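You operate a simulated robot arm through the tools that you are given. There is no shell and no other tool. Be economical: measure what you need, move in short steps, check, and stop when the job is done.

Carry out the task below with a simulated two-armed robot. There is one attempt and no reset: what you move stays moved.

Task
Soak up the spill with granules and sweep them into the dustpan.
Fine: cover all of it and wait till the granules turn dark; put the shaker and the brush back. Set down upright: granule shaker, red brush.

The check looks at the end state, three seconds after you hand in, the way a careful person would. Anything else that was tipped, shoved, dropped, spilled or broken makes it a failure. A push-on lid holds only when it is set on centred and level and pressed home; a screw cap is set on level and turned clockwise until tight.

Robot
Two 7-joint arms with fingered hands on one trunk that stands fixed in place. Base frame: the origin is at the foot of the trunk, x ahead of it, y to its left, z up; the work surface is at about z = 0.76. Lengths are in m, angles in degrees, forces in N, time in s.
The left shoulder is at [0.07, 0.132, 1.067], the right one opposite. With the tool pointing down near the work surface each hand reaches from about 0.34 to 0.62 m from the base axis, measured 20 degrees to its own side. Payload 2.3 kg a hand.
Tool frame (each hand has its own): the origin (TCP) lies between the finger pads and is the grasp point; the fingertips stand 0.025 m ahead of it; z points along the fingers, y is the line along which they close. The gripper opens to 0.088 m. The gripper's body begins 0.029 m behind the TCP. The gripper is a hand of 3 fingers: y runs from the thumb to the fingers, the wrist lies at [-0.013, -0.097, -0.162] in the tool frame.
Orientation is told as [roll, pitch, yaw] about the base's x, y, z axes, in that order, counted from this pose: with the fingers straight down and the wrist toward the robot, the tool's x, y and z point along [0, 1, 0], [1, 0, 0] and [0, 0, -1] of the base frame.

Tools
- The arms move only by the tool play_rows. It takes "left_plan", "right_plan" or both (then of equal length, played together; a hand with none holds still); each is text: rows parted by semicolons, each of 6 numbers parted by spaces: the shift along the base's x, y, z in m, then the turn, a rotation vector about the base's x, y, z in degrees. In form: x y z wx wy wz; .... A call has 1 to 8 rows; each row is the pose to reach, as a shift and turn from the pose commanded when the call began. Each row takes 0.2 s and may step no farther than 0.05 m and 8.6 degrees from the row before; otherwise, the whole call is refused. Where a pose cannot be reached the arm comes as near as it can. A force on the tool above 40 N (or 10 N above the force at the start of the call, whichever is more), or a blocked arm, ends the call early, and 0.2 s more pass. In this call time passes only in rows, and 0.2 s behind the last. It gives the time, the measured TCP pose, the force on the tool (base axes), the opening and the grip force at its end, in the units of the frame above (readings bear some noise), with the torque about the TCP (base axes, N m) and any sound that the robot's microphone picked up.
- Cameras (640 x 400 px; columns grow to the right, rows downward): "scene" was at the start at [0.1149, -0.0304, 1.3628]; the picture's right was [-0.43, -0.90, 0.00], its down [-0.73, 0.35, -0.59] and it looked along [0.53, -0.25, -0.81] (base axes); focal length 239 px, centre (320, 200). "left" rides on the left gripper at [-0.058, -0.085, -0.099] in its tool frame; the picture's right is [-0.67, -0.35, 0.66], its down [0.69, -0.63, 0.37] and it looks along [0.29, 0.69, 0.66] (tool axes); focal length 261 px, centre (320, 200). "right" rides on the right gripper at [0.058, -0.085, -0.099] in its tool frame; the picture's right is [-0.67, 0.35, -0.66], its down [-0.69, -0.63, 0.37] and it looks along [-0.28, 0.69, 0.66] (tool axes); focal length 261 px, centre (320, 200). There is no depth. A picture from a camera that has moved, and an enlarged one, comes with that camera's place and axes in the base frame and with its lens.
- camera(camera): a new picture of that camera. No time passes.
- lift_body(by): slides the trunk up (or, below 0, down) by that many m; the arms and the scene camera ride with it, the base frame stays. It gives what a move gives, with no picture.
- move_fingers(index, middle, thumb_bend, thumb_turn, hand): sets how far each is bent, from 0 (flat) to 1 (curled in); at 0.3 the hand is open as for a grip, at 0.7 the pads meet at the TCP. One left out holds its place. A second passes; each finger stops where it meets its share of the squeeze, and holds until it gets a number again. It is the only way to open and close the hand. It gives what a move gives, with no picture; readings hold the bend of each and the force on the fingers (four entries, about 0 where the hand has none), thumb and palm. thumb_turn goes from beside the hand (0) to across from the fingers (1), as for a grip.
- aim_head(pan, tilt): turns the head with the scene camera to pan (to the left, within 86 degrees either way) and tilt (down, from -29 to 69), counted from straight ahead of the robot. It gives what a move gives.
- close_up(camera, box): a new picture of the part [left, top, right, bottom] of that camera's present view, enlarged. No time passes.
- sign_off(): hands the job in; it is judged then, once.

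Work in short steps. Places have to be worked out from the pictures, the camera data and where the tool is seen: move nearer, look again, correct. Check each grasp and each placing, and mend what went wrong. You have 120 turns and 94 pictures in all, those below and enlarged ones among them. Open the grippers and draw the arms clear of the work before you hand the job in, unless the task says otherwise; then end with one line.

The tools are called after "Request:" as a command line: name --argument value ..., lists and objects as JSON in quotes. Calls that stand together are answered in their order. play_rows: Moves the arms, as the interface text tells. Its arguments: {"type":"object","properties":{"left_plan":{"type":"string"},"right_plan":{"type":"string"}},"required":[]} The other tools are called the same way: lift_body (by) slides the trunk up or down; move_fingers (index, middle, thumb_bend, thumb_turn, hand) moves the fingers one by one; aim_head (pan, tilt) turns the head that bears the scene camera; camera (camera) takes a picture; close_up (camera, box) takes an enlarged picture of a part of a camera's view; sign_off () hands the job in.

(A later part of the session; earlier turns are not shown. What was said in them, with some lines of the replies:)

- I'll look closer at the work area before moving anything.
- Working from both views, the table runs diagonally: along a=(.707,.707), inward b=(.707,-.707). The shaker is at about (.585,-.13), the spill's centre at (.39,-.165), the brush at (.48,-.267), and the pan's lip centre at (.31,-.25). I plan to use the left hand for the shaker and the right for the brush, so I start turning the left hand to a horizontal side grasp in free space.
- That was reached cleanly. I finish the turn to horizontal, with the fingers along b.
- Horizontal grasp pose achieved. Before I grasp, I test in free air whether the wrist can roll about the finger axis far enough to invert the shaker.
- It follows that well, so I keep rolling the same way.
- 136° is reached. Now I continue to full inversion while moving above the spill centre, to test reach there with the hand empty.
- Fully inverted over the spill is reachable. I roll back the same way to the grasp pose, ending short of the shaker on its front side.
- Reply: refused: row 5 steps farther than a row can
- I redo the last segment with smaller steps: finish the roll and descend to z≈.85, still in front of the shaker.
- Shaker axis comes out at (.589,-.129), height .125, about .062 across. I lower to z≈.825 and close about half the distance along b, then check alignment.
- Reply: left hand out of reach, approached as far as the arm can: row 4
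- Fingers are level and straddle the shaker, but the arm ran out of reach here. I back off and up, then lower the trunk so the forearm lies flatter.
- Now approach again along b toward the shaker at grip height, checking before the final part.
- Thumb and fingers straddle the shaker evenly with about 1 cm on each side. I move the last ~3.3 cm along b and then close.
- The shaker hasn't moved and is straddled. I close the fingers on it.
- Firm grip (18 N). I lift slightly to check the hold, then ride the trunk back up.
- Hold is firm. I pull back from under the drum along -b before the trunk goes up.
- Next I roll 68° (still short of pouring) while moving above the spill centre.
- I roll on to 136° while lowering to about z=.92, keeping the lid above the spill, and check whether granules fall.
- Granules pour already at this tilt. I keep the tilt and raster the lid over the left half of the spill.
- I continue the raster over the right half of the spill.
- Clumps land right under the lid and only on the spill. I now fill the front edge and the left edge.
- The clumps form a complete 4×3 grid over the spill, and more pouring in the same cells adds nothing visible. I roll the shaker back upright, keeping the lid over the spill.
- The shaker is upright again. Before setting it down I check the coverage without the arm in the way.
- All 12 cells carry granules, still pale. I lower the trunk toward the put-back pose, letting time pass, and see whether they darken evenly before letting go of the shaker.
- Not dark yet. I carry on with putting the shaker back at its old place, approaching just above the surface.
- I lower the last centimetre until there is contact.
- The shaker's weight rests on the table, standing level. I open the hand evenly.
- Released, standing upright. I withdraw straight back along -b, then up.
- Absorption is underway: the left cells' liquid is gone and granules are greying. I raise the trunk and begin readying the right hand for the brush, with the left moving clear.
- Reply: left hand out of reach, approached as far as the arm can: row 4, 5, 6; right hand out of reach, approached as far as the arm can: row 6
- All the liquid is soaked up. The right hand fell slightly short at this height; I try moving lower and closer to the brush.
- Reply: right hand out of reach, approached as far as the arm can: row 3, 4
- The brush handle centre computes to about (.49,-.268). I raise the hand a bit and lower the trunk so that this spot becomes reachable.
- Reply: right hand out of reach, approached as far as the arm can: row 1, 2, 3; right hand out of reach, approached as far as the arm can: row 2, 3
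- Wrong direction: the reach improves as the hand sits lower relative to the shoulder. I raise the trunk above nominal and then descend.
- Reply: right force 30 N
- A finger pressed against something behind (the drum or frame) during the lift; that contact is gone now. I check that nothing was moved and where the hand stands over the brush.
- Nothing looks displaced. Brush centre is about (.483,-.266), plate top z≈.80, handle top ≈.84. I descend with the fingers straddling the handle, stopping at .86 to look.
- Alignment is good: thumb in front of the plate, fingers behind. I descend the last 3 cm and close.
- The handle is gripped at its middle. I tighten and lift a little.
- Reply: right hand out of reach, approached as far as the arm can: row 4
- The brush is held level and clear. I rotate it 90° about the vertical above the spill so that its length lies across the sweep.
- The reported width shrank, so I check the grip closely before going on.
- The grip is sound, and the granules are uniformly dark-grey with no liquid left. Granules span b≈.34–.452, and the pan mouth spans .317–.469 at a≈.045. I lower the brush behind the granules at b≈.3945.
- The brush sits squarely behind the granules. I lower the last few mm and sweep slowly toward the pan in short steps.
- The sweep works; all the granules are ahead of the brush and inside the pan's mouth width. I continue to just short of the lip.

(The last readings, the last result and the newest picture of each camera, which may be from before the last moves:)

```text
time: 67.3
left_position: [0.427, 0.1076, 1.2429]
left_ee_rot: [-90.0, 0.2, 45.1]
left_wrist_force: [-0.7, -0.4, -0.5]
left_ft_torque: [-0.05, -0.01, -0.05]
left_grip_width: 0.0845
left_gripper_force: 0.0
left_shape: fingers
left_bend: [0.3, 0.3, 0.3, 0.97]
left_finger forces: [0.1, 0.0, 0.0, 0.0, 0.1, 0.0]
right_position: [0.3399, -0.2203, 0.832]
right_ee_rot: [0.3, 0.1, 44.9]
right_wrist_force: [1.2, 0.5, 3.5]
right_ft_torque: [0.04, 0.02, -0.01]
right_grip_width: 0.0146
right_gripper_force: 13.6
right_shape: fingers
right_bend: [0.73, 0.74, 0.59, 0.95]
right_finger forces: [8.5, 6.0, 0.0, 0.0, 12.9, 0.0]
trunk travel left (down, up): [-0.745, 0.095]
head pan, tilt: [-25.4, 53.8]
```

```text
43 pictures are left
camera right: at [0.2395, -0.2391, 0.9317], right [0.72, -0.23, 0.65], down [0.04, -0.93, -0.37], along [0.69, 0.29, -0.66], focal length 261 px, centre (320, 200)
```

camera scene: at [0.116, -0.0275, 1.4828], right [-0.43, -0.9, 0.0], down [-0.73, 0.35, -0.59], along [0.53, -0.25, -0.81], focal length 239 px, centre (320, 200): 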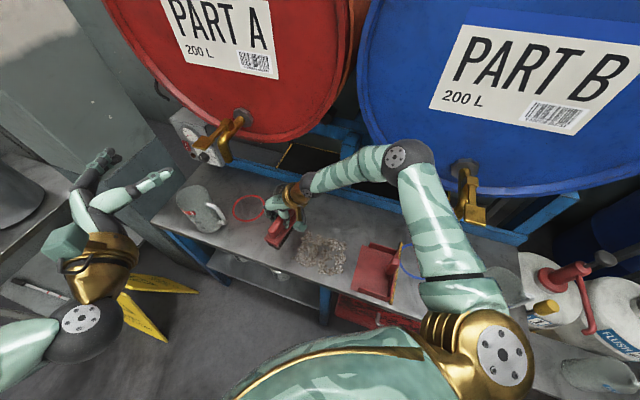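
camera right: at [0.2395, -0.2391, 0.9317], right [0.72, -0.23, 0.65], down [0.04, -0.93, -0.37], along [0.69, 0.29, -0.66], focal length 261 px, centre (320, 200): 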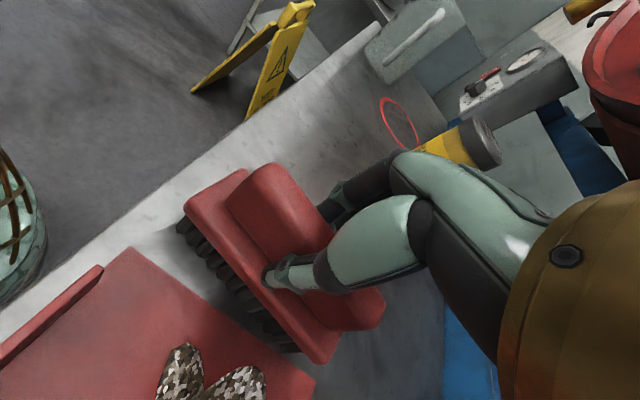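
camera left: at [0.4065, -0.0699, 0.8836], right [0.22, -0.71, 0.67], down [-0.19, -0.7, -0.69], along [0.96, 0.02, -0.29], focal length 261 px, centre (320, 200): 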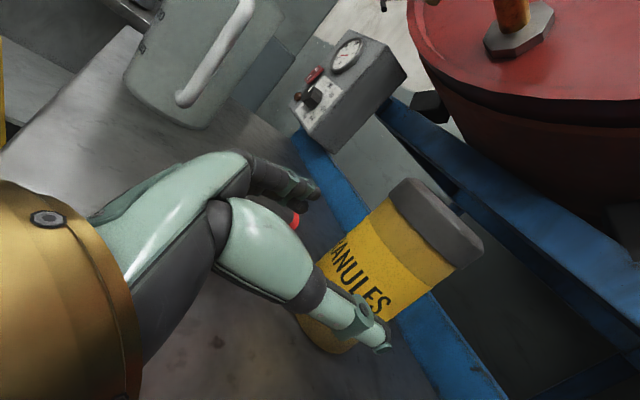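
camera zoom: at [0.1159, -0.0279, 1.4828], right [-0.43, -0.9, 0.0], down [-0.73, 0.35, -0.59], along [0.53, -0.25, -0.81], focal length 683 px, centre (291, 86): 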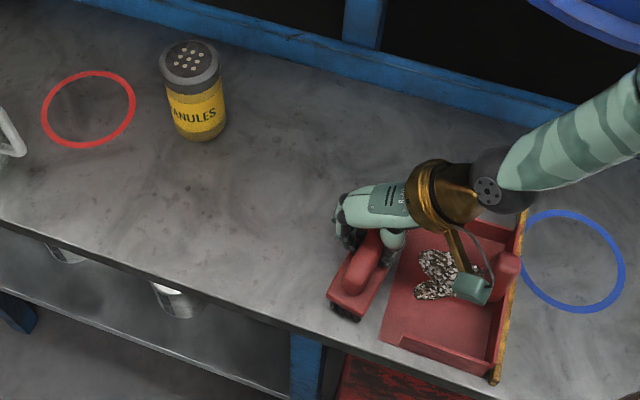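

The granules are in the pan now. I lift the brush straight up and back off to see whether any stayed behind on the table.

Request:
play_rows --right_plan "0.003 0.003 0.015 0 0 0; 0.01 0.01 0.04 0 0 0; 0.025 0.025 0.07 0 0 0; 0.05 0.04 0.1 0 0 0; 0.08 0.06 0.11 0 0 0; 0.11 0.08 0.11 0 0 0"

Request:
close_up --camera "scene" --box '[230, 170, 430, 310]'

Request:
camera --camera "right"

```text
time: 68.7
left_position: [0.4272, 0.1056, 1.2438]
left_ee_rot: [-89.9, 0.2, 45.1]
left_wrist_force: [0.6, 0.6, 0.9]
left_ft_torque: [-0.01, 0.0, -0.04]
left_grip_width: 0.0844
left_gripper_force: 0.0
left_shape: fingers
left_bend: [0.3, 0.3, 0.3, 0.97]
left_finger forces: [0.0, 0.0, 0.0, 0.0, 0.1, 0.0]
right_position: [0.4528, -0.1416, 0.9416]
right_ee_rot: [0.3, 0.1, 44.9]
right_wrist_force: [0.0, 0.4, -0.9]
right_ft_torque: [0.01, 0.01, 0.0]
right_grip_width: 0.0145
right_gripper_force: 13.2
right_shape: fingers
right_bend: [0.73, 0.74, 0.59, 0.95]
right_finger forces: [7.8, 5.1, 0.0, 0.0, 12.9, 0.0]
trunk travel left (down, up): [-0.745, 0.095]
head pan, tilt: [-25.4, 53.8]
```

```text
2.86 times, centred on (330, 240) of scene
camera zoom: at [0.117, -0.0294, 1.4826], right [-0.43, -0.9, 0.0], down [-0.73, 0.35, -0.59], along [0.53, -0.25, -0.81], focal length 683 px, centre (291, 86)
```

zoom: 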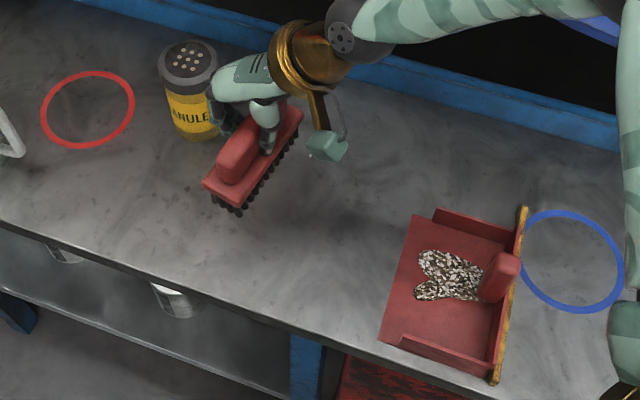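

```text
41 pictures are left
camera right: at [0.3518, -0.1609, 1.0408], right [0.72, -0.23, 0.65], down [0.04, -0.93, -0.37], along [0.69, 0.29, -0.66], focal length 261 px, centre (320, 200)
```

right: 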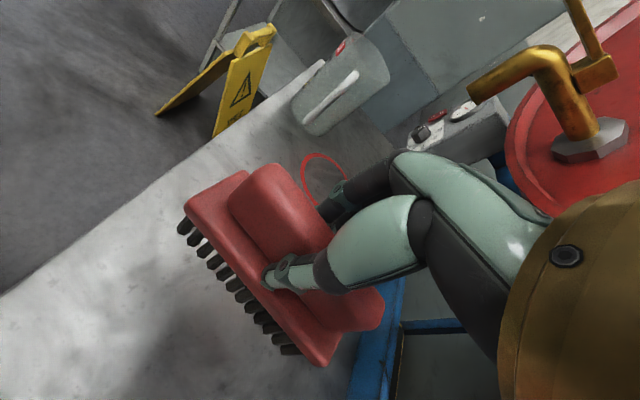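

The table is clean and all the granules are in the pan. I rotate the brush back to its original orientation, retracing the path toward its old place.

Request:
play_rows --right_plan "-0.006 -0.009 -0.003 0 0 -8.4; -0.012 -0.018 -0.006 0 0 -16.8; -0.018 -0.026 -0.01 0 0 -25.2; -0.015 -0.035 -0.012 0 0 -33.6; -0.012 -0.045 -0.015 0 0 -42; -0.008 -0.055 -0.018 0 0 -50.4; -0.004 -0.065 -0.022 0 0 -58.8; 0.002 -0.075 -0.028 0 0 -67.2"

Request:
play_rows --right_plan "0.005 -0.01 -0.01 0 0 -7.4; 0.01 -0.02 -0.02 0 0 -14.8; 0.015 -0.03 -0.028 0 0 -22.2; 0.02 -0.038 -0.035 0 0 -22.2"

Request:
camera --camera "right"

```text
time: 70.5
left_position: [0.4258, 0.1045, 1.2441]
left_ee_rot: [-90.0, 0.1, 45.0]
left_wrist_force: [-0.5, -0.3, 0.1]
left_ft_torque: [0.02, 0.01, 0.03]
left_grip_width: 0.0844
left_gripper_force: 0.1
left_shape: fingers
left_bend: [0.3, 0.3, 0.3, 0.97]
left_finger forces: [0.0, 0.1, 0.0, 0.1, 0.0, 0.0]
right_position: [0.4518, -0.2165, 0.9113]
right_ee_rot: [0.4, 0.1, -22.4]
right_wrist_force: [0.1, 0.3, -2.7]
right_ft_torque: [-0.02, 0.0, -0.02]
right_grip_width: 0.0146
right_gripper_force: 12.6
right_shape: fingers
right_bend: [0.73, 0.74, 0.59, 0.95]
right_finger forces: [7.8, 5.0, 0.0, 0.0, 12.9, 0.1]
trunk travel left (down, up): [-0.745, 0.095]
head pan, tilt: [-25.4, 53.8]
```

```text
time: 71.5
left_position: [0.4252, 0.1044, 1.2436]
left_ee_rot: [-89.9, 0.2, 44.9]
left_wrist_force: [0.5, 0.1, 0.0]
left_ft_torque: [-0.03, 0.03, 0.0]
left_grip_width: 0.0844
left_gripper_force: 0.0
left_shape: fingers
left_bend: [0.3, 0.3, 0.3, 0.97]
left_finger forces: [0.0, 0.0, 0.0, 0.0, 0.0, 0.0]
right_position: [0.4721, -0.2558, 0.8773]
right_ee_rot: [0.4, 0.0, -44.6]
right_wrist_force: [-1.0, -0.1, -0.7]
right_ft_torque: [-0.02, 0.01, -0.01]
right_grip_width: 0.0149
right_gripper_force: 12.7
right_shape: fingers
right_bend: [0.73, 0.74, 0.59, 0.95]
right_finger forces: [7.7, 5.0, 0.0, 0.1, 12.7, 0.1]
trunk travel left (down, up): [-0.745, 0.095]
head pan, tilt: [-25.4, 53.8]
```

```text
40 pictures are left
camera right: at [0.4512, -0.1557, 0.9778], right [-0.22, -0.73, 0.65], down [-0.93, -0.04, -0.37], along [0.3, -0.69, -0.66], focal length 261 px, centre (320, 200)
```

right: 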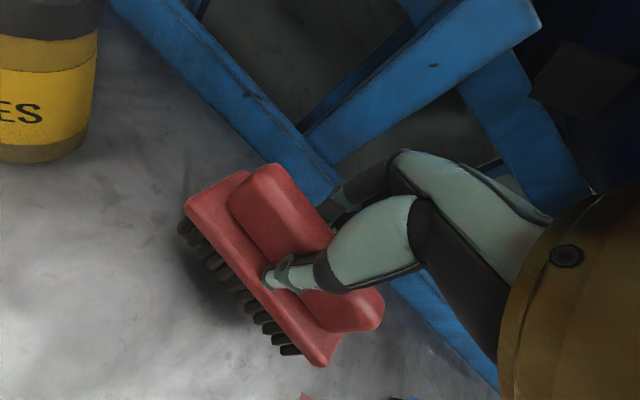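

I lower the brush onto its old spot at (.485,-.266), slowing at the end.

Request:
play_rows --right_plan "0.0066 -0.005 -0.012 0 0 0; 0.0132 -0.0098 -0.024 0 0 0; 0.0132 -0.0098 -0.034 0 0 0; 0.0132 -0.0098 -0.04 0 0 0; 0.0132 -0.0098 -0.043 0 0 0; 0.0132 -0.0098 -0.046 0 0 0"

Request:
camera --camera "right"

```text
time: 72.9
left_position: [0.4255, 0.1054, 1.244]
left_ee_rot: [-90.0, 0.1, 45.0]
left_wrist_force: [-0.2, 0.1, 0.6]
left_ft_torque: [-0.03, -0.02, -0.03]
left_grip_width: 0.0844
left_gripper_force: 0.1
left_shape: fingers
left_bend: [0.3, 0.3, 0.3, 0.97]
left_finger forces: [0.1, 0.1, 0.0, 0.0, 0.1, 0.0]
right_position: [0.4846, -0.2646, 0.8318]
right_ee_rot: [0.4, 0.0, -44.6]
right_wrist_force: [1.3, 0.1, 0.2]
right_ft_torque: [-0.02, -0.06, -0.02]
right_grip_width: 0.0147
right_gripper_force: 13.1
right_shape: fingers
right_bend: [0.73, 0.74, 0.59, 0.95]
right_finger forces: [7.8, 5.3, 0.1, 0.0, 12.7, 0.1]
trunk travel left (down, up): [-0.745, 0.095]
head pan, tilt: [-25.4, 53.8]
```

```text
39 pictures are left
camera right: at [0.4638, -0.1644, 0.9322], right [-0.22, -0.73, 0.65], down [-0.93, -0.05, -0.37], along [0.3, -0.69, -0.66], focal length 261 px, centre (320, 200)
```

right: 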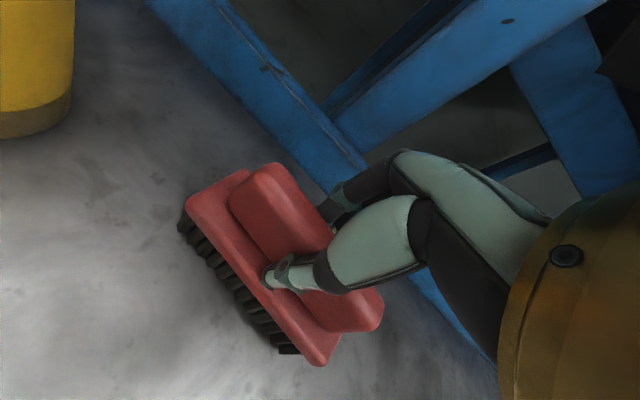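

The brush has turned about 12° in the hand compared with how it first lay. I raise it slightly, yaw it back and set it down squarely.

Request:
play_rows --right_plan "0 -0.002 0.006 0 0 4; 0.0005 -0.004 0.006 0 0 8; 0.001 -0.007 0.006 0 0 12; 0.001 -0.007 0.002 0 0 12; 0.001 -0.007 -0.001 0 0 12; 0.001 -0.007 -0.003 0 0 12"

Request:
camera --camera "right"

```text
time: 74.3
left_position: [0.4241, 0.1054, 1.2454]
left_ee_rot: [-90.0, 0.1, 45.0]
left_wrist_force: [1.4, -0.3, 0.4]
left_ft_torque: [-0.02, 0.02, 0.0]
left_grip_width: 0.0845
left_gripper_force: 0.0
left_shape: fingers
left_bend: [0.3, 0.3, 0.3, 0.97]
left_finger forces: [0.0, 0.1, 0.1, 0.0, 0.0, 0.0]
right_position: [0.485, -0.2734, 0.8319]
right_ee_rot: [0.4, -0.3, -32.5]
right_wrist_force: [1.6, -2.4, 11.9]
right_ft_torque: [0.08, 0.1, 0.0]
right_grip_width: 0.0144
right_gripper_force: 15.3
right_shape: fingers
right_bend: [0.73, 0.74, 0.59, 0.95]
right_finger forces: [8.4, 7.0, 0.1, 0.1, 15.6, 0.0]
trunk travel left (down, up): [-0.745, 0.095]
head pan, tilt: [-25.4, 53.8]
```

```text
38 pictures are left
camera right: at [0.4438, -0.1778, 0.9312], right [-0.07, -0.76, 0.65], down [-0.9, -0.24, -0.37], along [0.44, -0.61, -0.66], focal length 261 px, centre (320, 200)
```

right: 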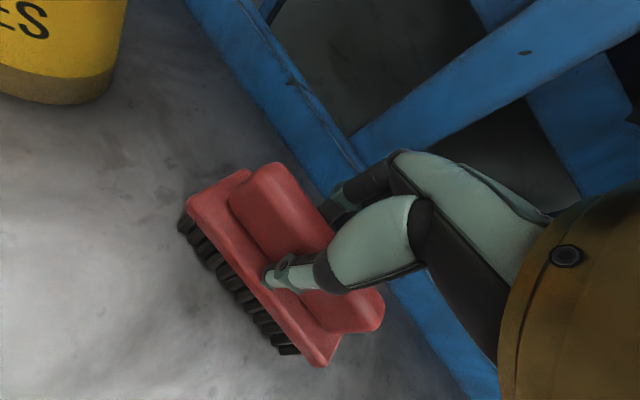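

The brush is seated on the table (12 N). I ease the push and open the fingers.

Request:
play_rows --right_plan "0 0 0.001 0 0 0"

Request:
move_fingers --hand "right" --index 0.3 --middle 0.3 --thumb_bend 0.3

Request:
camera --camera "right"

```text
time: 74.7
left_position: [0.4238, 0.1059, 1.2451]
left_ee_rot: [-89.9, 0.0, 45.1]
left_wrist_force: [-0.3, 0.5, 0.3]
left_ft_torque: [0.0, 0.0, 0.0]
left_grip_width: 0.0846
left_gripper_force: 0.1
left_shape: fingers
left_bend: [0.3, 0.3, 0.3, 0.97]
left_finger forces: [0.0, 0.1, 0.0, 0.0, 0.0, 0.1]
right_position: [0.486, -0.2715, 0.8324]
right_ee_rot: [0.4, -0.1, -32.5]
right_wrist_force: [2.1, -1.8, 9.0]
right_ft_torque: [0.06, -0.01, 0.0]
right_grip_width: 0.0145
right_gripper_force: 15.5
right_shape: fingers
right_bend: [0.73, 0.74, 0.59, 0.95]
right_finger forces: [8.8, 7.0, 0.1, 0.0, 14.0, 0.1]
trunk travel left (down, up): [-0.745, 0.095]
head pan, tilt: [-25.4, 53.8]
```

```text
time: 75.7
left_position: [0.4253, 0.1049, 1.2442]
left_ee_rot: [-89.9, 0.1, 45.0]
left_wrist_force: [-0.8, -0.3, 0.4]
left_ft_torque: [-0.02, 0.02, 0.02]
left_grip_width: 0.0841
left_gripper_force: 0.0
left_shape: fingers
left_bend: [0.3, 0.3, 0.3, 0.97]
left_finger forces: [0.0, 0.1, 0.0, 0.0, 0.2, 0.0]
right_position: [0.4855, -0.2716, 0.8309]
right_ee_rot: [0.4, 0.1, -32.5]
right_wrist_force: [0.7, -0.2, 0.2]
right_ft_torque: [-0.03, -0.02, -0.02]
right_grip_width: 0.0845
right_gripper_force: 0.1
right_shape: fingers
right_bend: [0.3, 0.3, 0.3, 0.97]
right_finger forces: [0.1, 0.1, 0.0, 0.0, 0.1, 0.0]
trunk travel left (down, up): [-0.745, 0.095]
head pan, tilt: [-25.4, 53.8]
```

```text
37 pictures are left
camera right: at [0.445, -0.1783, 0.9303], right [-0.07, -0.76, 0.65], down [-0.9, -0.24, -0.37], along [0.43, -0.61, -0.66], focal length 261 px, centre (320, 200)
```

right: 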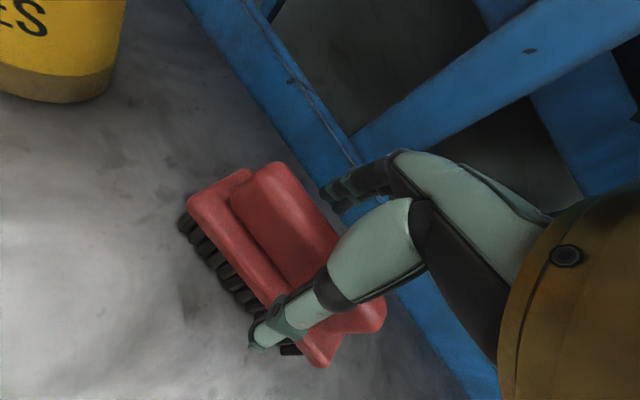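

Released; the brush stands. I raise straight up past the handle, then draw back away from the drum.

Request:
play_rows --right_plan "0 0 0.015 0 0 0; 0 0 0.03 0 0 0; 0 0 0.045 0 0 0; -0.01 0.005 0.065 0 0 4; -0.035 0.01 0.085 0 0 10; -0.065 0.015 0.105 0 0 16; -0.095 0.015 0.13 0 0 22; -0.125 0.01 0.16 0 0 28"

Request:
play_rows --right_plan "-0.01 -0.01 0.02 0 0 0; -0.02 -0.03 0.05 0 0 0; -0.03 -0.06 0.08 0 0 0; -0.03 -0.09 0.11 0 0 0"

Request:
camera --camera "scene"

Request:
close_up --camera "scene" --box '[230, 170, 430, 310]'

```text
time: 77.5
left_position: [0.4231, 0.1049, 1.2459]
left_ee_rot: [-89.9, -0.1, 44.9]
left_wrist_force: [0.2, 0.4, 1.0]
left_ft_torque: [0.03, 0.0, -0.01]
left_grip_width: 0.0845
left_gripper_force: 0.1
left_shape: fingers
left_bend: [0.3, 0.3, 0.3, 0.97]
left_finger forces: [0.1, 0.0, 0.0, 0.0, 0.1, 0.1]
right_position: [0.3594, -0.2636, 0.9919]
right_ee_rot: [0.5, -0.1, -4.4]
right_wrist_force: [-0.2, 0.5, 0.3]
right_ft_torque: [0.03, -0.03, 0.01]
right_grip_width: 0.0847
right_gripper_force: 0.1
right_shape: fingers
right_bend: [0.3, 0.3, 0.3, 0.97]
right_finger forces: [0.1, 0.1, 0.0, 0.0, 0.0, 0.1]
trunk travel left (down, up): [-0.745, 0.095]
head pan, tilt: [-25.4, 53.8]
```

```text
time: 78.5
left_position: [0.4278, 0.1053, 1.2435]
left_ee_rot: [-89.9, 0.2, 45.0]
left_wrist_force: [0.2, -0.1, -0.1]
left_ft_torque: [-0.05, 0.02, -0.02]
left_grip_width: 0.0844
left_gripper_force: 0.0
left_shape: fingers
left_bend: [0.3, 0.3, 0.3, 0.97]
left_finger forces: [0.0, 0.0, 0.0, 0.0, 0.0, 0.0]
right_position: [0.3331, -0.3519, 1.1031]
right_ee_rot: [0.2, 0.1, -4.6]
right_wrist_force: [-0.7, -0.4, 0.1]
right_ft_torque: [-0.03, 0.0, 0.0]
right_grip_width: 0.0847
right_gripper_force: 0.1
right_shape: fingers
right_bend: [0.3, 0.3, 0.3, 0.97]
right_finger forces: [0.0, 0.1, 0.0, 0.0, 0.1, 0.0]
right hand out of reach, approached as far as the arm can: row 3
trunk travel left (down, up): [-0.745, 0.095]
head pan, tilt: [-25.4, 53.8]
```

```text
36 pictures are left
camera scene: at [0.1164, -0.029, 1.4827], right [-0.43, -0.9, 0.0], down [-0.73, 0.35, -0.59], along [0.53, -0.25, -0.81], focal length 239 px, centre (320, 200)
```

scene: 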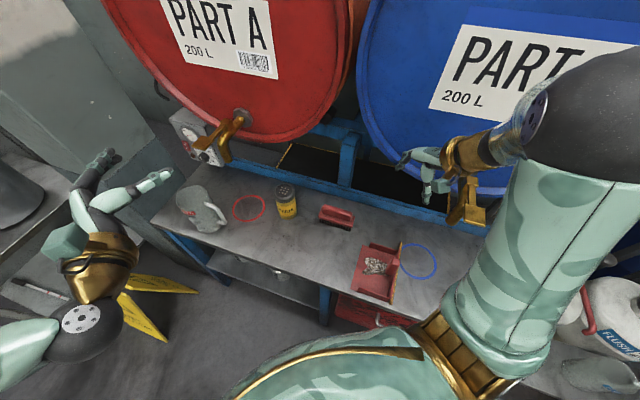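

```text
2.86 times, centred on (330, 240) of scene
camera zoom: at [0.1164, -0.029, 1.4827], right [-0.43, -0.9, 0.0], down [-0.73, 0.35, -0.59], along [0.53, -0.25, -0.81], focal length 683 px, centre (291, 86)
```

zoom: 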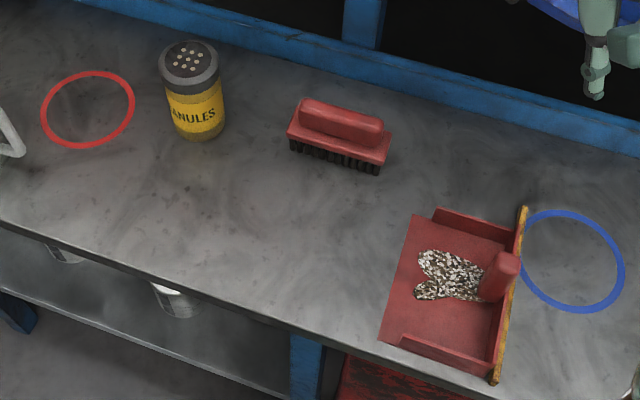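

The table is clean, the granules are in the pan, the shaker and brush stand upright in their places, and both hands are open and clear, so I hand it in.

Request:
sign_off

```text
The job is handed in.
```

The granules covered and soaked up the whole spill, turned dark and went into the dustpan, the table is clean, and the shaker and brush are back upright in their places. While I was raising the trunk, a right finger briefly pressed on something behind the table (about 25 N); pictures taken afterwards show nothing moved.
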